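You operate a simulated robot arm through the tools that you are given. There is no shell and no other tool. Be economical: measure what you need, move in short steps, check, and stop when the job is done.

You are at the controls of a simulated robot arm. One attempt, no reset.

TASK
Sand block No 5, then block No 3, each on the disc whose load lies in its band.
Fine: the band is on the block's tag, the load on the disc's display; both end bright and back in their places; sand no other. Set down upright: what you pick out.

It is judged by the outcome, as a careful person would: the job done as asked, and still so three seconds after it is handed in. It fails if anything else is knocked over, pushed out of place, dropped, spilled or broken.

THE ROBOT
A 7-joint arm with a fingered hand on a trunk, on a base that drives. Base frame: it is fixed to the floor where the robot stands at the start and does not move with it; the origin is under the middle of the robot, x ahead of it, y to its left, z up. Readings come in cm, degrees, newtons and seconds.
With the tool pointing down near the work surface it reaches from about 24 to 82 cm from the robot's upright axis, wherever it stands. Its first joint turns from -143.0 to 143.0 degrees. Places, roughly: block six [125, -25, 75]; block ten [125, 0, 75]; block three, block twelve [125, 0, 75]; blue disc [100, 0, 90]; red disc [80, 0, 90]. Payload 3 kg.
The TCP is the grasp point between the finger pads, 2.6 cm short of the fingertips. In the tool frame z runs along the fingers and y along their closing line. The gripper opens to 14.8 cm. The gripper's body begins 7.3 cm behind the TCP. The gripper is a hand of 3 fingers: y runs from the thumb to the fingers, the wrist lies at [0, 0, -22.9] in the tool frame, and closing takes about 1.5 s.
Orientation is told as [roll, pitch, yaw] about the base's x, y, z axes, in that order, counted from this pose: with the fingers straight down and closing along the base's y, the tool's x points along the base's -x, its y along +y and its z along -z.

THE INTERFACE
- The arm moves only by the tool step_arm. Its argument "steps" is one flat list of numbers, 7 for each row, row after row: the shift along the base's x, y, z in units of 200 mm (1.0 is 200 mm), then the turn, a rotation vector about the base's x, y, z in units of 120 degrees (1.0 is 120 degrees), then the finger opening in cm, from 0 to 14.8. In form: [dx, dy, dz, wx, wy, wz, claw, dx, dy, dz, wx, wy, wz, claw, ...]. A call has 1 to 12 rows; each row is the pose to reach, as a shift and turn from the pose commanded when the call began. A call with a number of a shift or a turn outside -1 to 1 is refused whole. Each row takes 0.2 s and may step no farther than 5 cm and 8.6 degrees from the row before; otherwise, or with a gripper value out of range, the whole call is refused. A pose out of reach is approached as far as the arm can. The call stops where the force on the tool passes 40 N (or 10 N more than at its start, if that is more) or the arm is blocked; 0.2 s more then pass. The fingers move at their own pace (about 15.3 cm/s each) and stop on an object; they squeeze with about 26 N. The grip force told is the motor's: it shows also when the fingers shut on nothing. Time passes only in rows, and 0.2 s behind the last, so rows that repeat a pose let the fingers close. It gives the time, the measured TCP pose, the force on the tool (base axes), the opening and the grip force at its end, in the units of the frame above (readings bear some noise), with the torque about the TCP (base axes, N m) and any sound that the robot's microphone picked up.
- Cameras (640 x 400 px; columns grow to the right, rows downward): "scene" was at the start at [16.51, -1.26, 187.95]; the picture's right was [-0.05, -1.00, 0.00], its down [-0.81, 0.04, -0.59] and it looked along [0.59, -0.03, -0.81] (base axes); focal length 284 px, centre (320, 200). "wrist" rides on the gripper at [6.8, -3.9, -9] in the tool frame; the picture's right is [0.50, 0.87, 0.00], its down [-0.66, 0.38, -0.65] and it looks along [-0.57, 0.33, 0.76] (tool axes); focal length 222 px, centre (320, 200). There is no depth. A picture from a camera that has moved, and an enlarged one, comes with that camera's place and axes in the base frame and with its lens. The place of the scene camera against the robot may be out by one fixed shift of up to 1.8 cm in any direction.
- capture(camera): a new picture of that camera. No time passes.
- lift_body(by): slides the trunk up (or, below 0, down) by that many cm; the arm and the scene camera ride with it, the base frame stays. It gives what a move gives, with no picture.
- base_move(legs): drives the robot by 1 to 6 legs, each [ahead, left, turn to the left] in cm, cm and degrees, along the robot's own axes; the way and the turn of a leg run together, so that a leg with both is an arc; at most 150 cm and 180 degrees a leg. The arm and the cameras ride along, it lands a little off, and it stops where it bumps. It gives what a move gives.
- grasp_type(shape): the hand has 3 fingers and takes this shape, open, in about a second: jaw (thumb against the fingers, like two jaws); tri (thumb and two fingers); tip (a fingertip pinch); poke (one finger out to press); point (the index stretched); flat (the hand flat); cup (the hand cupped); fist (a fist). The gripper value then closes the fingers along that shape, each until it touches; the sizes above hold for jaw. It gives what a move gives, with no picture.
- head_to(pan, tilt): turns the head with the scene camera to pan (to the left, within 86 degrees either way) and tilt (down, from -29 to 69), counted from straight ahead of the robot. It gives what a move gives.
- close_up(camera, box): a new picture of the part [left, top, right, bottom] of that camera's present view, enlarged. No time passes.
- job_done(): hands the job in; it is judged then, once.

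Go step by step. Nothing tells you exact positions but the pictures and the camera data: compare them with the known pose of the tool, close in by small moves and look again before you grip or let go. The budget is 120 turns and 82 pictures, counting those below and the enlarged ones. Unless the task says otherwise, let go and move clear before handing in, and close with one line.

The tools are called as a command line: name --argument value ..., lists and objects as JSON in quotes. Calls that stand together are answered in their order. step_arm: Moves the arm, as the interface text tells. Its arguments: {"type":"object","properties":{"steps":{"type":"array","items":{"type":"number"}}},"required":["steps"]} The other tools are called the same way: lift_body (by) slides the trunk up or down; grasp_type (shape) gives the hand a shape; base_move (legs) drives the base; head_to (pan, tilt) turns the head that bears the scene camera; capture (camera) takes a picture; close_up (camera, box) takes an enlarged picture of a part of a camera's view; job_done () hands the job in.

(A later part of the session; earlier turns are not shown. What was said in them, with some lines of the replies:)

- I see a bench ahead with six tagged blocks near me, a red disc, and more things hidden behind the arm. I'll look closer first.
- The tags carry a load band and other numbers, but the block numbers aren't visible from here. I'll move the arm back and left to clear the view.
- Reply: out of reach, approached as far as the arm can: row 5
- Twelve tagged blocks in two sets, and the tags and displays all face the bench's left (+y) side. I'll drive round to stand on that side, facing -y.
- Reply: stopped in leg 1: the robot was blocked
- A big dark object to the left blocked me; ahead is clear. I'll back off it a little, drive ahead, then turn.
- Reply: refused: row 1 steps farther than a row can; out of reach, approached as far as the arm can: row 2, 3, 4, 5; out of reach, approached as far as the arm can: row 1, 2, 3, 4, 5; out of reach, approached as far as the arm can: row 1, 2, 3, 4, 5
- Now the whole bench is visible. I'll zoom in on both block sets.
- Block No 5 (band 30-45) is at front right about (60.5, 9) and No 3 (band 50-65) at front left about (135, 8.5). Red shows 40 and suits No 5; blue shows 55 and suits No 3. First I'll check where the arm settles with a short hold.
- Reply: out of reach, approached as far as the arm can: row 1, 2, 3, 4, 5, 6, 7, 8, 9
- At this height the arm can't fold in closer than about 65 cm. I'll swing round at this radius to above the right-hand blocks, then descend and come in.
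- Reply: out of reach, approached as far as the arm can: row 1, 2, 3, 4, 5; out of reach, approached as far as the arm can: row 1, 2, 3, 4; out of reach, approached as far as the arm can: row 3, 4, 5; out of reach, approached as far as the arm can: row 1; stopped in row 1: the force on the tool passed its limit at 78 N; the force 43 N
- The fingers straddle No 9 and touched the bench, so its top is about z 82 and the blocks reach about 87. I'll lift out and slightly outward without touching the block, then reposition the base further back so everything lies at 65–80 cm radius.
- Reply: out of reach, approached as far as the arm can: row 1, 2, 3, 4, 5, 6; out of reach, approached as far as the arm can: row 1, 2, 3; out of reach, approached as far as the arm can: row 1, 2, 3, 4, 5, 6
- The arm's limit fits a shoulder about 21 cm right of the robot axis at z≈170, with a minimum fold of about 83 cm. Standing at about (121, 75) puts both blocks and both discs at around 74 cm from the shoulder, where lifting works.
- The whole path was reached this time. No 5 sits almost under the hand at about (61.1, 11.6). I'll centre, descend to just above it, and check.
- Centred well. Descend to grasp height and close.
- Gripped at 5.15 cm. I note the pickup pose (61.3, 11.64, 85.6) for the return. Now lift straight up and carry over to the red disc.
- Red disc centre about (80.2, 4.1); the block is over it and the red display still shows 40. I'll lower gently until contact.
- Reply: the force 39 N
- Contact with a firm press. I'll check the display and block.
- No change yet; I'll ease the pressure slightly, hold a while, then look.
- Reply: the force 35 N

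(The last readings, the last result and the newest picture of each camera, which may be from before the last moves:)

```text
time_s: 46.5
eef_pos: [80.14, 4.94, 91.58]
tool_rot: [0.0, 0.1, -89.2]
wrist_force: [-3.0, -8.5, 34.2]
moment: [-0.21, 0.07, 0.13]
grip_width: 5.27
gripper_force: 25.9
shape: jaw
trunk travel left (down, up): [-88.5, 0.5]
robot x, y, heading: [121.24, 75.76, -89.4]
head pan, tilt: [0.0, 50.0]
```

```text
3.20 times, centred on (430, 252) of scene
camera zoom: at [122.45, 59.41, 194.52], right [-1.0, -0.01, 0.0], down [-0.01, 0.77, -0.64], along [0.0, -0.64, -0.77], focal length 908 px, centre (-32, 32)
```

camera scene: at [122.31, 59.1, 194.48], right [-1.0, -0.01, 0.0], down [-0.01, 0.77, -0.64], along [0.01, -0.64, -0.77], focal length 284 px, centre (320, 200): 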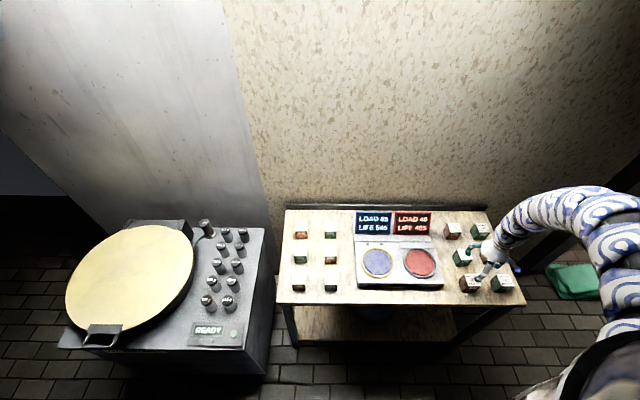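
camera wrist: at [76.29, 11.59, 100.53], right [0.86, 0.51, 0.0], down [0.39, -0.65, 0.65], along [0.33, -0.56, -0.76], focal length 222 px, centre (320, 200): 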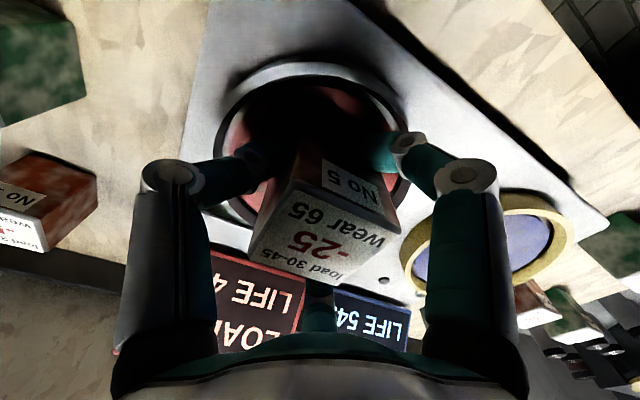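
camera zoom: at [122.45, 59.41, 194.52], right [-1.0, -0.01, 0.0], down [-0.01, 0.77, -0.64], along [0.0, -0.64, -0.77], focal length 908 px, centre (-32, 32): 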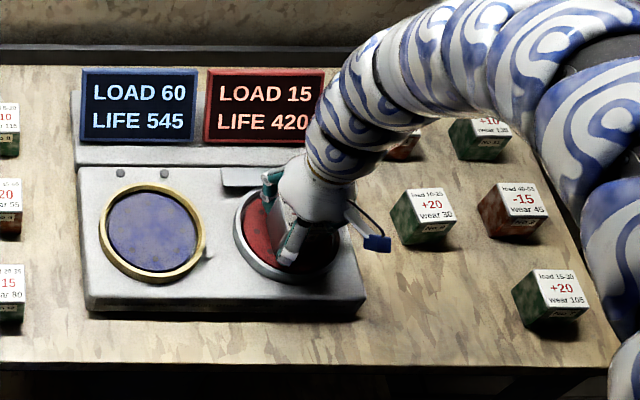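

Sanding registered: red is now 15 with life 420, and blue shifted to 60, still within No 3's band of 50-65. Lift off and carry No 5 back above its place.

step_arm --steps '[0, 0, 0.1, 0, 0, 0, 2, 0, 0, 0.3, 0, 0, 0, 2, -0.2, 0.07, 0.3, 0, 0, 0, 2, -0.4, 0.14, 0.3, 0, 0, 0, 2, -0.6, 0.21, 0.3, 0, 0, 0, 2, -0.8, 0.28, 0.3, 0, 0, 0, 2, -0.942, 0.335, 0.3, 0, 0, 0, 2, -0.942, 0.335, 0.1, 0, 0, 0, 2, -0.942, 0.335, -0.1, 0, 0, 0, 2, -0.942, 0.335, -0.22, 0, 0, 0, 2]'

capture --camera "wrist"

```text
time_s: 48.7
eef_pos: [61.15, 11.56, 86.72]
tool_rot: [-0.1, 0.2, -89.3]
wrist_force: [-0.3, 0.6, -4.1]
moment: [0.0, 0.0, 0.0]
grip_width: 5.07
gripper_force: 26.4
shape: jaw
trunk travel left (down, up): [-88.5, 0.5]
robot x, y, heading: [120.76, 75.72, -89.4]
head pan, tilt: [0.0, 50.0]
```

```text
43 pictures are left
camera wrist: at [57.29, 18.24, 95.73], right [0.86, 0.51, 0.0], down [0.39, -0.65, 0.65], along [0.33, -0.56, -0.76], focal length 222 px, centre (320, 200)
```

wrist: 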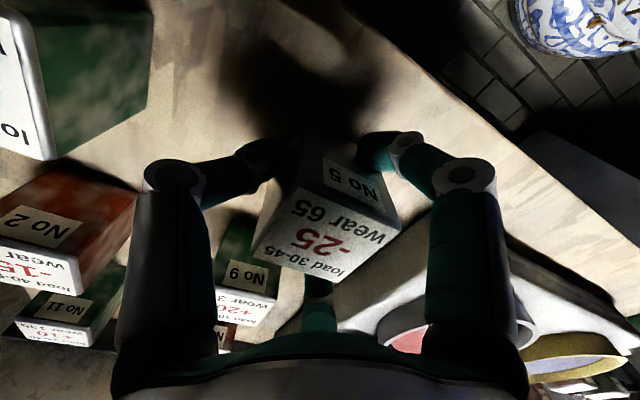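

step_arm --steps '[0.005, 0.004, -0.02, 0, 0, 0, 2, 0.005, 0.004, -0.035, 0, 0, 0, 2, 0.005, 0.004, -0.05, 0, 0, 0, 2]'

```text
time_s: 49.5
eef_pos: [61.33, 11.59, 85.92]
tool_rot: [0.1, 0.3, -89.3]
wrist_force: [0.2, 0.3, -4.8]
moment: [0.0, 0.03, -0.01]
grip_width: 5.07
gripper_force: 26.0
shape: jaw
trunk travel left (down, up): [-88.5, 0.5]
robot x, y, heading: [120.99, 75.59, -89.4]
head pan, tilt: [0.0, 50.0]
```

step_arm --steps '[0, 0, -0.01, 0, 0, 0, 2, 0, 0, -0.018, 0, 0, 0, 2, 0, 0, -0.018, 0, 0, 0, 2]'

```text
time_s: 50.3
eef_pos: [61.34, 11.51, 85.6]
tool_rot: [0.1, 0.2, -89.2]
wrist_force: [0.3, -0.3, -4.1]
moment: [-0.01, -0.01, 0.0]
grip_width: 5.09
gripper_force: 26.1
shape: jaw
trunk travel left (down, up): [-88.5, 0.5]
robot x, y, heading: [120.87, 75.86, -89.4]
head pan, tilt: [0.0, 50.0]
```

step_arm --steps '[0, 0, -0.01, 0, 0, 0, 2, 0, 0, -0.02, 0, 0, 0, 2, 0, 0, -0.03, 0, 0, 0, 2, 0, 0, -0.03, 0, 0, 0, 2]'

```text
time_s: 51.3
eef_pos: [61.3, 11.57, 85.43]
tool_rot: [-0.1, 0.0, -89.2]
wrist_force: [-3.8, -1.8, 33.7]
moment: [-0.07, -0.02, 0.05]
grip_width: 5.15
gripper_force: 26.2
shape: jaw
trunk travel left (down, up): [-88.5, 0.5]
robot x, y, heading: [121.36, 75.43, -89.6]
head pan, tilt: [0.0, 50.0]
```

The block is down on the bench. Ease the pressure, open gradually, and lift clear.

step_arm --steps '[0, 0, 0.018, 0, 0, 0, 2, 0, 0, 0.018, 0, 0, 0, 5.5, 0, 0, 0.018, 0, 0, 0, 7, 0, 0, 0.018, 0, 0, 0, 10, 0, 0, 0.018, 0, 0, 0, 10, 0, 0, 0.15, 0, 0, 0, 10, 0, 0, 0.35, 0, 0, 0, 10, 0, 0, 0.55, 0, 0, 0, 10, 0, 0, 0.7, 0, 0, 0, 10]'

capture --camera "wrist"

close_up --camera "scene" --box '[330, 190, 530, 315]'

```text
time_s: 53.3
eef_pos: [61.37, 11.52, 99.12]
tool_rot: [0.1, 0.3, -89.3]
wrist_force: [0.0, -0.9, 0.5]
moment: [0.0, -0.01, -0.01]
grip_width: 9.98
gripper_force: 0.1
shape: jaw
trunk travel left (down, up): [-88.5, 0.5]
robot x, y, heading: [120.87, 75.91, -89.5]
head pan, tilt: [0.0, 50.0]
```

```text
42 pictures are left
camera wrist: at [57.47, 18.13, 108.19], right [0.86, 0.51, 0.0], down [0.39, -0.65, 0.65], along [0.33, -0.56, -0.76], focal length 222 px, centre (320, 200)
```

wrist: 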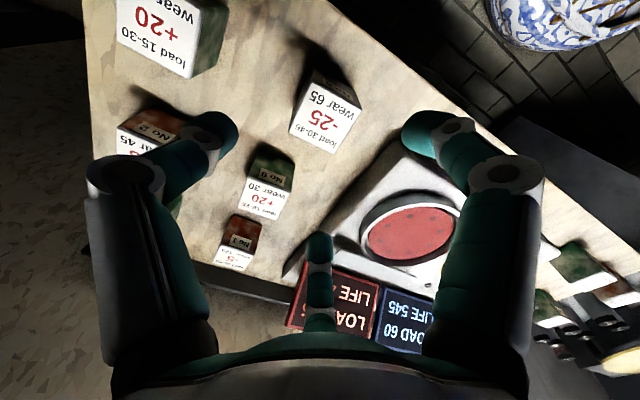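

```text
3.20 times, centred on (430, 252) of scene
camera zoom: at [122.31, 59.18, 194.49], right [-1.0, -0.01, 0.0], down [-0.01, 0.77, -0.64], along [0.01, -0.64, -0.77], focal length 908 px, centre (-32, 32)
```

zoom: 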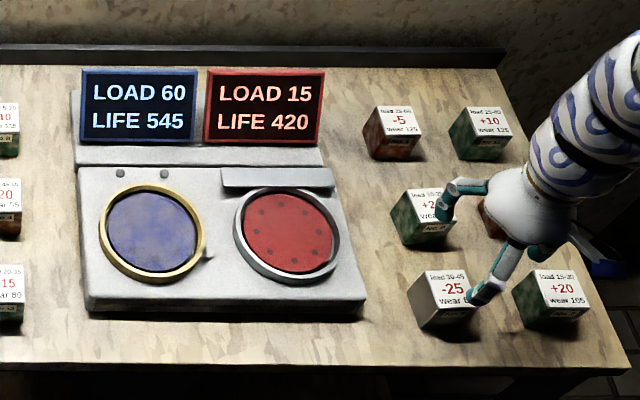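

No 5 is bright, upright and in its place. Now travel to No 3 at about (130, 11.3), swinging outward over the middle.

step_arm --steps '[0.2, -0.11, 0.03, 0, 0, 0, 10, 0.4, -0.22, 0.06, 0, 0, 0, 10, 0.6, -0.33, 0.09, 0, 0, 0, 10, 0.8, -0.44, 0.12, 0, 0, 0, 10, 1, -0.55, 0.15, 0, 0, 0, 10]'

step_arm --steps '[0.2, 0, 0, 0, 0, 0, 10, 0.4, 0, 0, 0, 0, 0, 10, 0.6, 0, 0, 0, 0, 0, 10, 0.8, 0, 0, 0, 0, 0, 10, 1, 0, 0, 0, 0, 0, 10]'

step_arm --steps '[0.2, 0.05, 0, 0, 0, 0, 10, 0.4, 0.12, 0, 0, 0, 0, 10, 0.6, 0.2, -0.02, 0, 0, 0, 10, 0.8, 0.28, -0.05, 0, 0, 0, 10, 1, 0.36, -0.08, 0, 0, 0, 10]'

step_arm --steps '[0.2, 0.05, 0, 0, 0, 0, 10, 0.4, 0.12, 0, 0, 0, 0, 10, 0.4, 0.16, -0.05, 0, 0, 0, 10, 0.4, 0.16, -0.08, 0, 0, 0, 10]'

capture --camera "wrist"

capture --camera "scene"

```text
time_s: 54.5
eef_pos: [81.33, 0.5, 102.09]
tool_rot: [0.0, 0.0, -89.2]
wrist_force: [-0.2, -0.4, 0.0]
moment: [-0.01, 0.04, 0.0]
grip_width: 10.0
gripper_force: 0.0
shape: jaw
trunk travel left (down, up): [-88.5, 0.5]
robot x, y, heading: [121.04, 75.84, -89.5]
head pan, tilt: [0.0, 50.0]
```

```text
time_s: 55.7
eef_pos: [101.38, 0.62, 102.14]
tool_rot: [0.0, 0.2, -89.2]
wrist_force: [0.5, 0.4, 0.6]
moment: [-0.02, -0.02, 0.0]
grip_width: 9.97
gripper_force: 0.1
shape: jaw
trunk travel left (down, up): [-88.5, 0.5]
robot x, y, heading: [120.62, 75.93, -89.7]
head pan, tilt: [0.0, 50.0]
```

```text
time_s: 56.9
eef_pos: [121.56, 7.95, 100.36]
tool_rot: [-0.1, 0.3, -89.3]
wrist_force: [0.5, -0.6, 0.6]
moment: [-0.02, 0.03, 0.01]
grip_width: 9.96
gripper_force: 0.0
shape: jaw
trunk travel left (down, up): [-88.5, 0.5]
robot x, y, heading: [120.79, 76.16, -89.4]
head pan, tilt: [0.0, 50.0]
```

```text
time_s: 57.9
eef_pos: [129.36, 10.98, 98.76]
tool_rot: [0.0, 0.2, -89.4]
wrist_force: [0.5, 0.2, -0.3]
moment: [-0.01, -0.02, 0.01]
grip_width: 9.96
gripper_force: 0.1
shape: jaw
trunk travel left (down, up): [-88.5, 0.5]
robot x, y, heading: [121.2, 75.99, -89.4]
head pan, tilt: [0.0, 50.0]
```

```text
40 pictures are left
camera wrist: at [125.43, 17.71, 107.82], right [0.86, 0.51, 0.0], down [0.39, -0.65, 0.65], along [0.33, -0.56, -0.76], focal length 222 px, centre (320, 200)
```

wrist: 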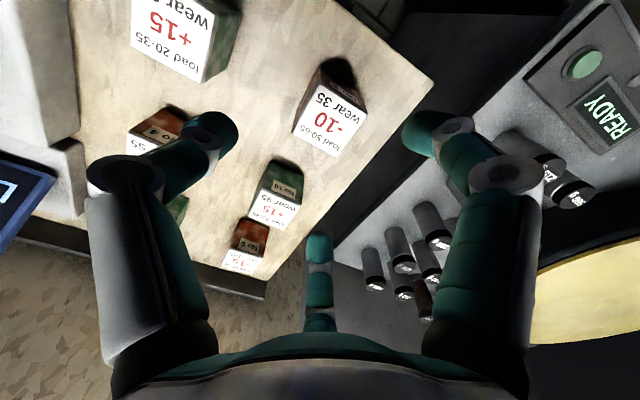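

```text
39 pictures are left
camera scene: at [122.31, 59.13, 194.48], right [-1.0, -0.01, 0.0], down [-0.01, 0.77, -0.64], along [0.01, -0.64, -0.77], focal length 284 px, centre (320, 200)
```

scene: 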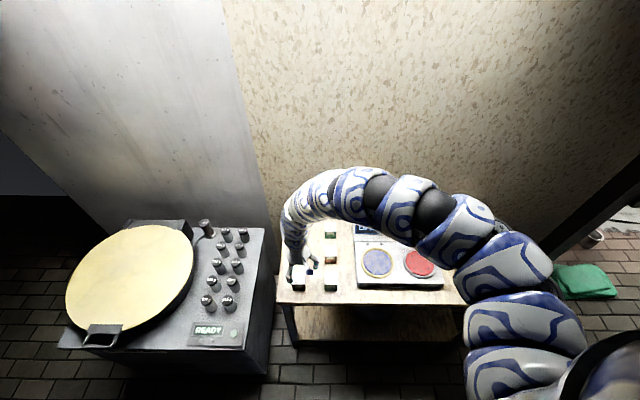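

No 3 is at about (130.0, 11.5). Centre and descend part way.

step_arm --steps '[0.03, 0.025, -0.15, 0, 0, 0, 10, 0.03, 0.025, -0.3, 0, 0, 0, 10, 0.03, 0.025, -0.34, 0, 0, 0, 10]'

capture --camera "wrist"

```text
time_s: 58.7
eef_pos: [129.9, 11.66, 91.91]
tool_rot: [0.0, 0.2, -89.3]
wrist_force: [-0.2, 0.9, -0.4]
moment: [0.01, 0.0, -0.01]
grip_width: 9.98
gripper_force: 0.1
shape: jaw
trunk travel left (down, up): [-88.5, 0.5]
robot x, y, heading: [120.82, 75.64, -89.5]
head pan, tilt: [0.0, 50.0]
```

```text
38 pictures are left
camera wrist: at [126.06, 18.3, 100.93], right [0.86, 0.51, 0.0], down [0.39, -0.65, 0.65], along [0.33, -0.56, -0.76], focal length 222 px, centre (320, 200)
```

wrist: 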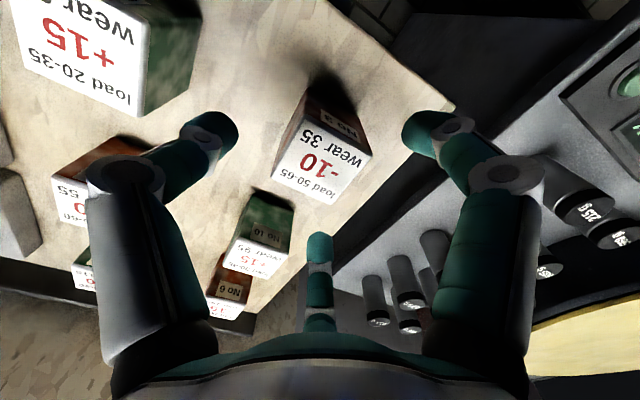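

Well centred. Descend and close.

step_arm --steps '[0, 0, -0.15, 0, 0, 0, 10, 0, 0, -0.27, 0, 0, 0, 10, 0, 0, -0.315, 0, 0, 0, 10, 0, 0, -0.315, 0, 0, 0, 7, 0, 0, -0.315, 0, 0, 0, 5.5, 0, 0, -0.315, 0, 0, 0, 4, 0, 0, -0.315, 0, 0, 0, 3, 0, 0, -0.315, 0, 0, 0, 2, 0, 0, -0.315, 0, 0, 0, 2, 0, 0, -0.315, 0, 0, 0, 2]'

```text
time_s: 60.9
eef_pos: [129.85, 11.53, 85.71]
tool_rot: [0.0, 0.2, -89.2]
wrist_force: [0.0, -0.7, -0.1]
moment: [0.0, 0.01, 0.0]
grip_width: 4.78
gripper_force: 26.0
shape: jaw
trunk travel left (down, up): [-88.5, 0.5]
robot x, y, heading: [120.93, 75.85, -89.3]
head pan, tilt: [0.0, 50.0]
```

Gripped; pickup pose (129.85, 11.55, 85.7). Lift and carry to above the blue disc at about (98.6, 5).

step_arm --steps '[0, 0, 0.1, 0, 0, 0, 2, 0, 0, 0.3, 0, 0, 0, 2, 0, 0, 0.5, 0, 0, 0, 2, 0, 0, 0.6, 0, 0, 0, 2, -0.2, -0.08, 0.6, 0, 0, 0, 2, -0.4, -0.16, 0.6, 0, 0, 0, 2, -0.6, -0.24, 0.6, 0, 0, 0, 2, -0.8, -0.32, 0.6, 0, 0, 0, 2]'

step_arm --steps '[-0.2, 0, 0, 0, 0, 0, 2, -0.4, 0, 0, 0, 0, 0, 2, -0.6, 0, 0, 0, 0, 0, 2, -0.76, 0, 0, 0, 0, 0, 2, -0.76, 0, 0, 0, 0, 0, 2]'

capture --camera "wrist"

close_up --camera "scene" --box '[270, 190, 470, 315]'

```text
time_s: 62.7
eef_pos: [113.9, 4.93, 97.42]
tool_rot: [0.1, 0.2, -89.2]
wrist_force: [0.3, 1.0, -3.7]
moment: [0.02, 0.0, -0.03]
grip_width: 4.66
gripper_force: 26.0
shape: jaw
trunk travel left (down, up): [-88.5, 0.5]
robot x, y, heading: [120.99, 75.8, -89.4]
head pan, tilt: [0.0, 50.0]
```

```text
time_s: 63.9
eef_pos: [98.81, 4.97, 97.75]
tool_rot: [0.0, 0.2, -89.2]
wrist_force: [0.2, 0.1, -4.0]
moment: [-0.01, 0.03, 0.01]
grip_width: 4.68
gripper_force: 26.2
shape: jaw
trunk travel left (down, up): [-88.5, 0.5]
robot x, y, heading: [120.78, 75.62, -89.2]
head pan, tilt: [0.0, 50.0]
```

```text
37 pictures are left
camera wrist: at [94.94, 11.76, 106.75], right [0.86, 0.51, 0.0], down [0.39, -0.65, 0.65], along [0.33, -0.56, -0.76], focal length 222 px, centre (320, 200)
```

wrist: 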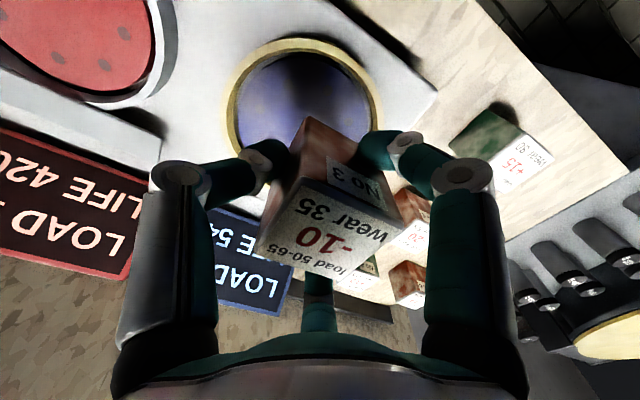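

```text
3.20 times, centred on (370, 252) of scene
camera zoom: at [122.32, 59.1, 194.48], right [-1.0, -0.01, 0.0], down [-0.01, 0.77, -0.64], along [0.01, -0.64, -0.77], focal length 908 px, centre (160, 32)
```

zoom: 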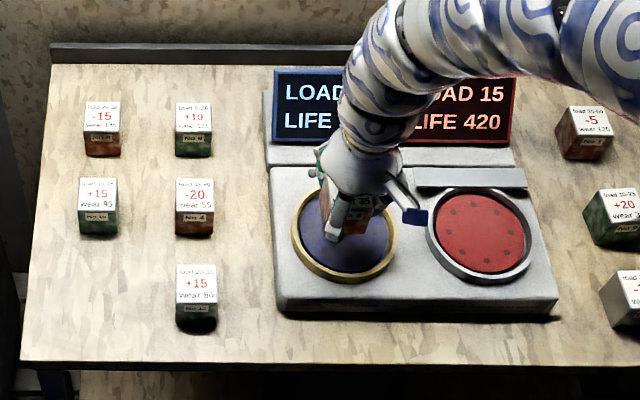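

The blue display is hidden by the arm; before touching the disc I want its present load. I'll shift aside briefly to read it with the wrist camera.

step_arm --steps '[0.2, 0, 0, 0, 0, 0, 2, 0.4, 0, 0, 0, 0, 0, 2, 0.6, 0, 0, 0, 0, 0, 2, 0.8, 0, 0, 0, 0, 0, 2, 1, 0, 0, 0, 0, 0, 2]'

capture --camera "wrist"

```text
time_s: 65.1
eef_pos: [118.74, 5.22, 97.77]
tool_rot: [-0.1, 0.3, -89.3]
wrist_force: [-0.1, 0.3, -4.7]
moment: [-0.03, 0.01, 0.0]
grip_width: 4.66
gripper_force: 26.2
shape: jaw
trunk travel left (down, up): [-88.5, 0.5]
robot x, y, heading: [121.2, 75.69, -89.4]
head pan, tilt: [0.0, 50.0]
```

```text
35 pictures are left
camera wrist: at [114.89, 11.89, 106.74], right [0.86, 0.51, 0.0], down [0.39, -0.65, 0.65], along [0.33, -0.56, -0.76], focal length 222 px, centre (320, 200)
```

wrist: 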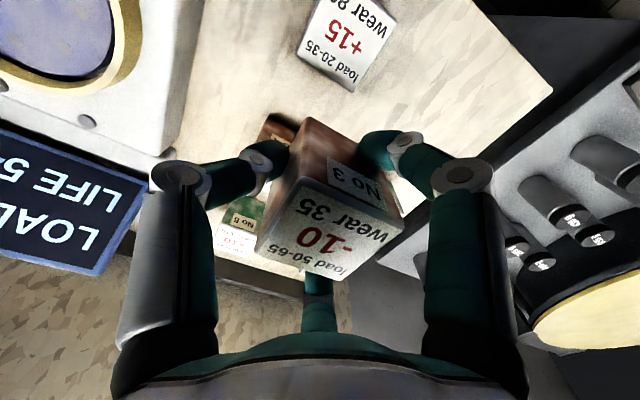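

step_arm --steps '[-0.2, 0, 0, 0, 0, 0, 2, -0.4, 0, 0, 0, 0, 0, 2]'

capture --camera "wrist"

close_up --camera "scene" --box '[340, 200, 450, 260]'

```text
time_s: 65.7
eef_pos: [110.65, 5.02, 97.74]
tool_rot: [0.1, 0.2, -89.3]
wrist_force: [0.3, -1.1, -3.3]
moment: [-0.01, 0.01, -0.01]
grip_width: 4.67
gripper_force: 25.9
shape: jaw
trunk travel left (down, up): [-88.5, 0.5]
robot x, y, heading: [120.68, 75.88, -89.4]
head pan, tilt: [0.0, 50.0]
```

```text
34 pictures are left
camera wrist: at [106.76, 11.84, 106.71], right [0.86, 0.51, 0.0], down [0.39, -0.65, 0.65], along [0.34, -0.56, -0.76], focal length 222 px, centre (320, 200)
```

wrist: 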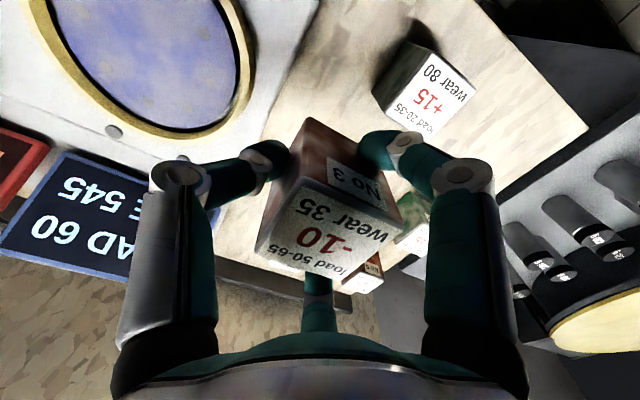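

```text
5.82 times, centred on (395, 230) of scene
camera zoom: at [122.18, 59.13, 194.48], right [-1.0, -0.01, 0.0], down [-0.01, 0.77, -0.64], along [0.01, -0.64, -0.77], focal length 1651 px, centre (-116, 26)
```

zoom: 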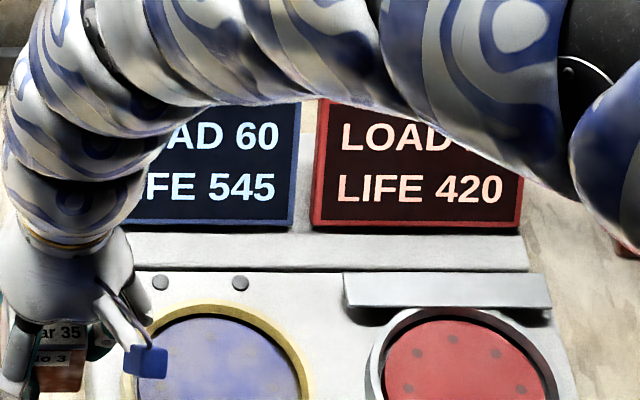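

Blue reads 60, inside 50-65. Move over the disc and lower.

step_arm --steps '[-0.2, 0, 0, 0, 0, 0, 2, -0.4, 0, 0, 0, 0, 0, 2, -0.61, -0.01, 0, 0, 0, 0, 2, -0.61, -0.01, -0.12, 0, 0, 0, 2, -0.61, -0.01, -0.22, 0, 0, 0, 2, -0.61, -0.01, -0.26, 0, 0, 0, 2]'

capture --camera "wrist"

```text
time_s: 67.1
eef_pos: [98.55, 4.92, 92.47]
tool_rot: [0.0, 0.2, -89.2]
wrist_force: [0.2, -0.1, -4.9]
moment: [0.01, 0.03, -0.04]
grip_width: 4.64
gripper_force: 25.7
shape: jaw
trunk travel left (down, up): [-88.5, 0.5]
robot x, y, heading: [120.7, 75.72, -89.4]
head pan, tilt: [0.0, 50.0]
```

```text
32 pictures are left
camera wrist: at [94.62, 11.61, 101.49], right [0.86, 0.51, 0.0], down [0.39, -0.65, 0.65], along [0.33, -0.56, -0.76], focal length 222 px, centre (320, 200)
```

wrist: 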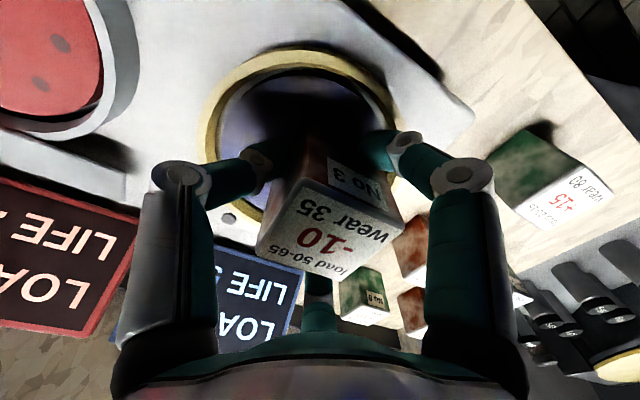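

step_arm --steps '[0, 0, -0.015, 0, 0, 0, 2, 0, 0, -0.03, 0, 0, 0, 2, 0, 0, -0.04, 0, 0, 0, 2, 0, 0, -0.05, 0, 0, 0, 2]'

```text
time_s: 68.1
eef_pos: [98.6, 4.94, 91.72]
tool_rot: [0.0, -0.1, -89.2]
wrist_force: [0.8, -1.1, 22.5]
moment: [-0.06, -0.14, 0.02]
grip_width: 4.72
gripper_force: 25.8
shape: jaw
trunk travel left (down, up): [-88.5, 0.5]
robot x, y, heading: [121.08, 75.36, -89.4]
head pan, tilt: [0.0, 50.0]
```

Contact at about 27 N. Hold for the same time as before, then check.

step_arm --steps '[0, 0, -0.005, 0, 0, 0, 2, 0, 0, -0.005, 0, 0, 0, 2, 0, 0, -0.005, 0, 0, 0, 2, 0, 0, -0.005, 0, 0, 0, 2, 0, 0, -0.005, 0, 0, 0, 2, 0, 0, -0.005, 0, 0, 0, 2, 0, 0, -0.005, 0, 0, 0, 2, 0, 0, -0.005, 0, 0, 0, 2]'

close_up --camera "scene" --box '[340, 200, 450, 260]'

capture --camera "wrist"

```text
time_s: 69.9
eef_pos: [98.46, 5.06, 91.45]
tool_rot: [0.0, 0.0, -89.2]
wrist_force: [-1.9, -9.3, 38.6]
moment: [-0.29, -0.02, 0.16]
grip_width: 4.89
gripper_force: 25.9
shape: jaw
trunk travel left (down, up): [-88.5, 0.5]
robot x, y, heading: [120.66, 75.69, -89.4]
head pan, tilt: [0.0, 50.0]
```

```text
5.82 times, centred on (395, 230) of scene
camera zoom: at [122.39, 59.44, 194.52], right [-1.0, -0.01, 0.0], down [-0.01, 0.77, -0.64], along [0.01, -0.64, -0.77], focal length 1651 px, centre (-116, 26)
```

zoom: 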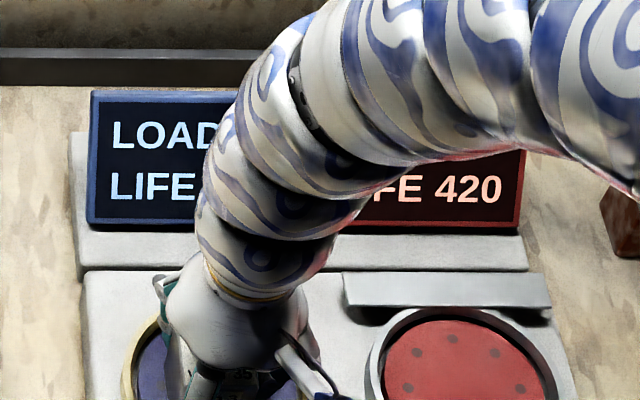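

```text
30 pictures are left
camera wrist: at [94.7, 11.75, 100.57], right [0.86, 0.51, 0.0], down [0.39, -0.65, 0.65], along [0.33, -0.56, -0.76], focal length 222 px, centre (320, 200)
```

wrist: 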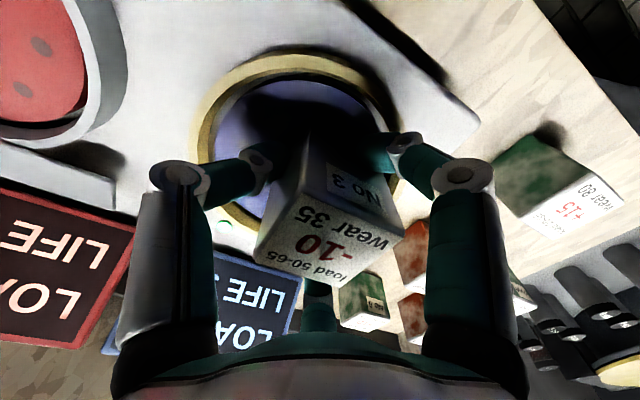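

No 3 is now bright. Lift off and carry back towards its place.

step_arm --steps '[0, 0, 0.1, 0, 0, 0, 2, 0, 0, 0.32, 0, 0, 0, 2, 0.2, 0, 0.32, 0, 0, 0, 2, 0.4, 0, 0.32, 0, 0, 0, 2, 0.6, 0, 0.32, 0, 0, 0, 2, 0.8, 0.02, 0.32, 0, 0, 0, 2, 1, 0.08, 0.32, 0, 0, 0, 2]'

step_arm --steps '[0.2, 0.08, 0, 0, 0, 0, 2, 0.4, 0.17, 0, 0, 0, 0, 2, 0.57, 0.25, 0, 0, 0, 0, 2, 0.57, 0.25, -0.2, 0, 0, 0, 2, 0.57, 0.25, -0.4, 0, 0, 0, 2, 0.57, 0.25, -0.53, 0, 0, 0, 2, 0.57, 0.25, -0.53, 0, 0, 0, 2]'

capture --camera "wrist"

```text
time_s: 71.5
eef_pos: [118.77, 6.37, 97.98]
tool_rot: [0.1, 0.3, -89.3]
wrist_force: [0.4, 0.4, -4.4]
moment: [0.03, 0.06, -0.01]
grip_width: 4.79
gripper_force: 25.8
shape: jaw
trunk travel left (down, up): [-88.5, 0.5]
robot x, y, heading: [121.15, 75.84, -89.3]
head pan, tilt: [0.0, 50.0]
```

```text
time_s: 73.1
eef_pos: [129.94, 11.68, 87.27]
tool_rot: [0.1, 0.2, -89.3]
wrist_force: [1.0, 1.7, -3.6]
moment: [0.0, 0.03, 0.02]
grip_width: 4.74
gripper_force: 25.7
shape: jaw
trunk travel left (down, up): [-88.5, 0.5]
robot x, y, heading: [121.28, 75.99, -89.7]
head pan, tilt: [0.0, 50.0]
```

```text
29 pictures are left
camera wrist: at [126.13, 18.37, 96.23], right [0.86, 0.51, 0.0], down [0.39, -0.65, 0.65], along [0.33, -0.56, -0.76], focal length 222 px, centre (320, 200)
```

wrist: 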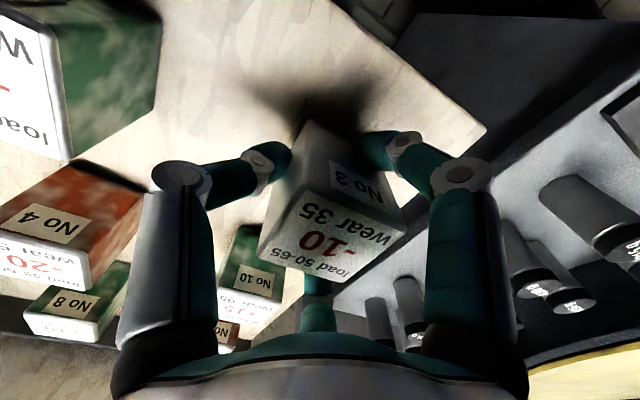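

Over its place within a few millimetres. Lower slowly to contact.

step_arm --steps '[-0.004, -0.005, -0.04, 0, 0, 0, 2, -0.004, -0.005, -0.07, 0, 0, 0, 2, -0.004, -0.005, -0.08, 0, 0, 0, 2, -0.004, -0.005, -0.085, 0, 0, 0, 2, -0.004, -0.005, -0.085, 0, 0, 0, 2]'

```text
time_s: 74.3
eef_pos: [129.9, 11.48, 85.42]
tool_rot: [0.1, 0.2, -89.4]
wrist_force: [0.4, 0.8, 1.8]
moment: [0.07, -0.07, -0.01]
grip_width: 4.76
gripper_force: 26.3
shape: jaw
trunk travel left (down, up): [-88.5, 0.5]
robot x, y, heading: [121.12, 75.7, -89.3]
head pan, tilt: [0.0, 50.0]
```

Just touching. Seat it a millimetre more, then release and lift clear.

step_arm --steps '[0, 0, -0.005, 0, 0, 0, 2, 0, 0, -0.003, 0, 0, 0, 5.5, 0, 0, -0.003, 0, 0, 0, 7, 0, 0, -0.003, 0, 0, 0, 10, 0, 0, -0.003, 0, 0, 0, 10, 0, 0, 0.15, 0, 0, 0, 10, 0, 0, 0.35, 0, 0, 0, 10, 0, 0, 0.55, 0, 0, 0, 10, 0, -0.1, 0.75, 0, 0, 0, 10]'

capture --camera "wrist"

close_up --camera "scene" --box '[270, 190, 530, 315]'

```text
time_s: 76.3
eef_pos: [129.97, 9.42, 100.66]
tool_rot: [0.1, 0.3, -89.3]
wrist_force: [-0.5, 0.4, 0.8]
moment: [0.02, 0.01, 0.0]
grip_width: 9.97
gripper_force: 0.0
shape: jaw
trunk travel left (down, up): [-88.5, 0.5]
robot x, y, heading: [120.93, 75.73, -89.4]
head pan, tilt: [0.0, 50.0]
```

```text
28 pictures are left
camera wrist: at [126.07, 16.15, 109.64], right [0.86, 0.51, 0.0], down [0.39, -0.65, 0.65], along [0.34, -0.56, -0.76], focal length 222 px, centre (320, 200)
```

wrist: 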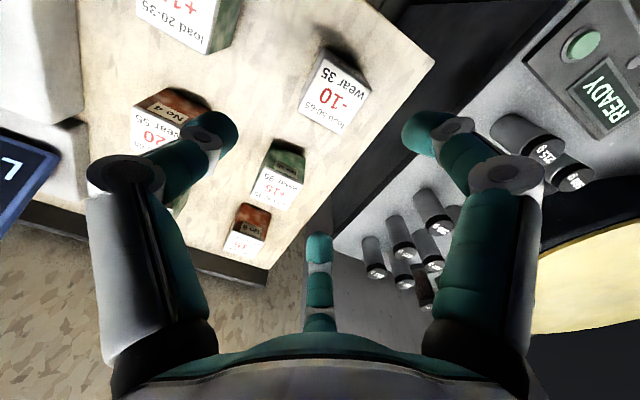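

```text
2.46 times, centred on (400, 252) of scene
camera zoom: at [122.29, 59.14, 194.48], right [-1.0, -0.01, 0.0], down [-0.01, 0.77, -0.64], along [0.01, -0.64, -0.77], focal length 698 px, centre (123, 71)
```

zoom: 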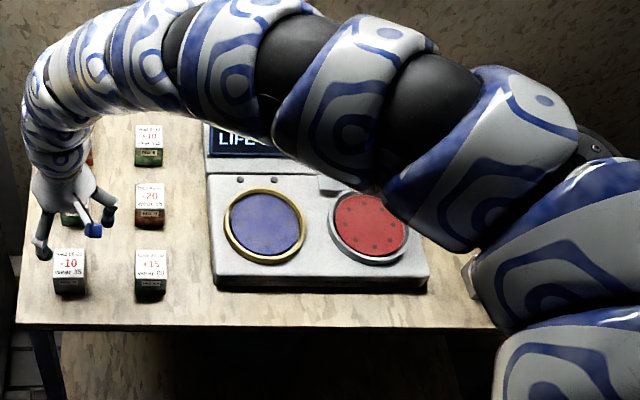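

No 3 is bright and upright in its place. I'll shift the arm for one last look over the whole bench.

step_arm --steps '[-0.1, -0.15, 0.05, 0, 0, 0, 10, -0.3, -0.25, 0.1, 0, 0, 0, 10, -0.5, -0.35, 0.12, 0, 0, 0, 10, -0.7, -0.45, 0.15, 0, 0, 0, 10, -0.9, -0.5, 0.15, 0, 0, 0, 10]'

step_arm --steps '[-0.2, 0, 0, 0, 0, 0, 10, -0.4, 0, 0, 0, 0, 0, 10, -0.6, 0, 0, 0, 0, 0, 10, -0.8, 0, 0, 0, 0, 0, 10, -1, 0, 0, 0, 0, 0, 10]'

close_up --camera "scene" --box '[270, 190, 530, 315]'

```text
time_s: 77.5
eef_pos: [111.78, -0.51, 103.35]
tool_rot: [0.0, 0.3, -89.2]
wrist_force: [-0.3, 0.2, -0.1]
moment: [-0.01, -0.02, 0.0]
grip_width: 9.97
gripper_force: 0.0
shape: jaw
trunk travel left (down, up): [-88.5, 0.5]
robot x, y, heading: [121.06, 76.07, -89.3]
head pan, tilt: [0.0, 50.0]
```

```text
time_s: 78.7
eef_pos: [91.78, -0.58, 103.47]
tool_rot: [0.1, 0.2, -89.3]
wrist_force: [-0.1, 0.2, -0.6]
moment: [0.05, -0.01, 0.02]
grip_width: 9.98
gripper_force: 0.1
shape: jaw
trunk travel left (down, up): [-88.5, 0.5]
robot x, y, heading: [121.01, 75.68, -89.5]
head pan, tilt: [0.0, 50.0]
```

```text
2.46 times, centred on (400, 252) of scene
camera zoom: at [122.15, 59.16, 194.48], right [-1.0, -0.01, 0.0], down [-0.01, 0.77, -0.64], along [0.01, -0.64, -0.77], focal length 698 px, centre (123, 71)
```

zoom: 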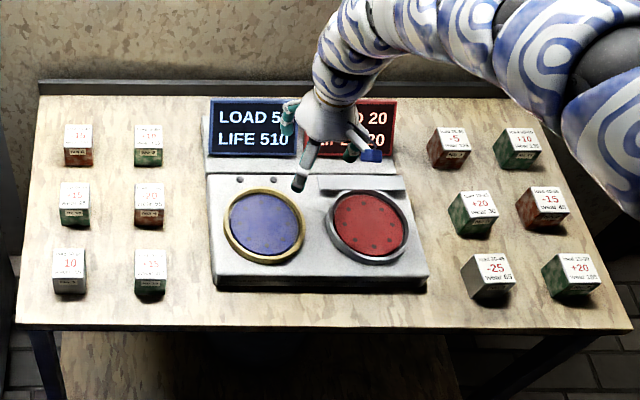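

The bench is in order: No 5 and No 3 are bright, upright and in place, the other blocks are untouched, and the hand is empty and clear. Blue life is 510 (down 35) and red is 420. Handing in.

job_done

```text
The job is handed in.
```

I sanded No 5 on the red disc at load 40 (band 30-45), then No 3 on the blue disc at load 60 (band 50-65). Both are bright, upright and back in their places, and no other block was sanded.
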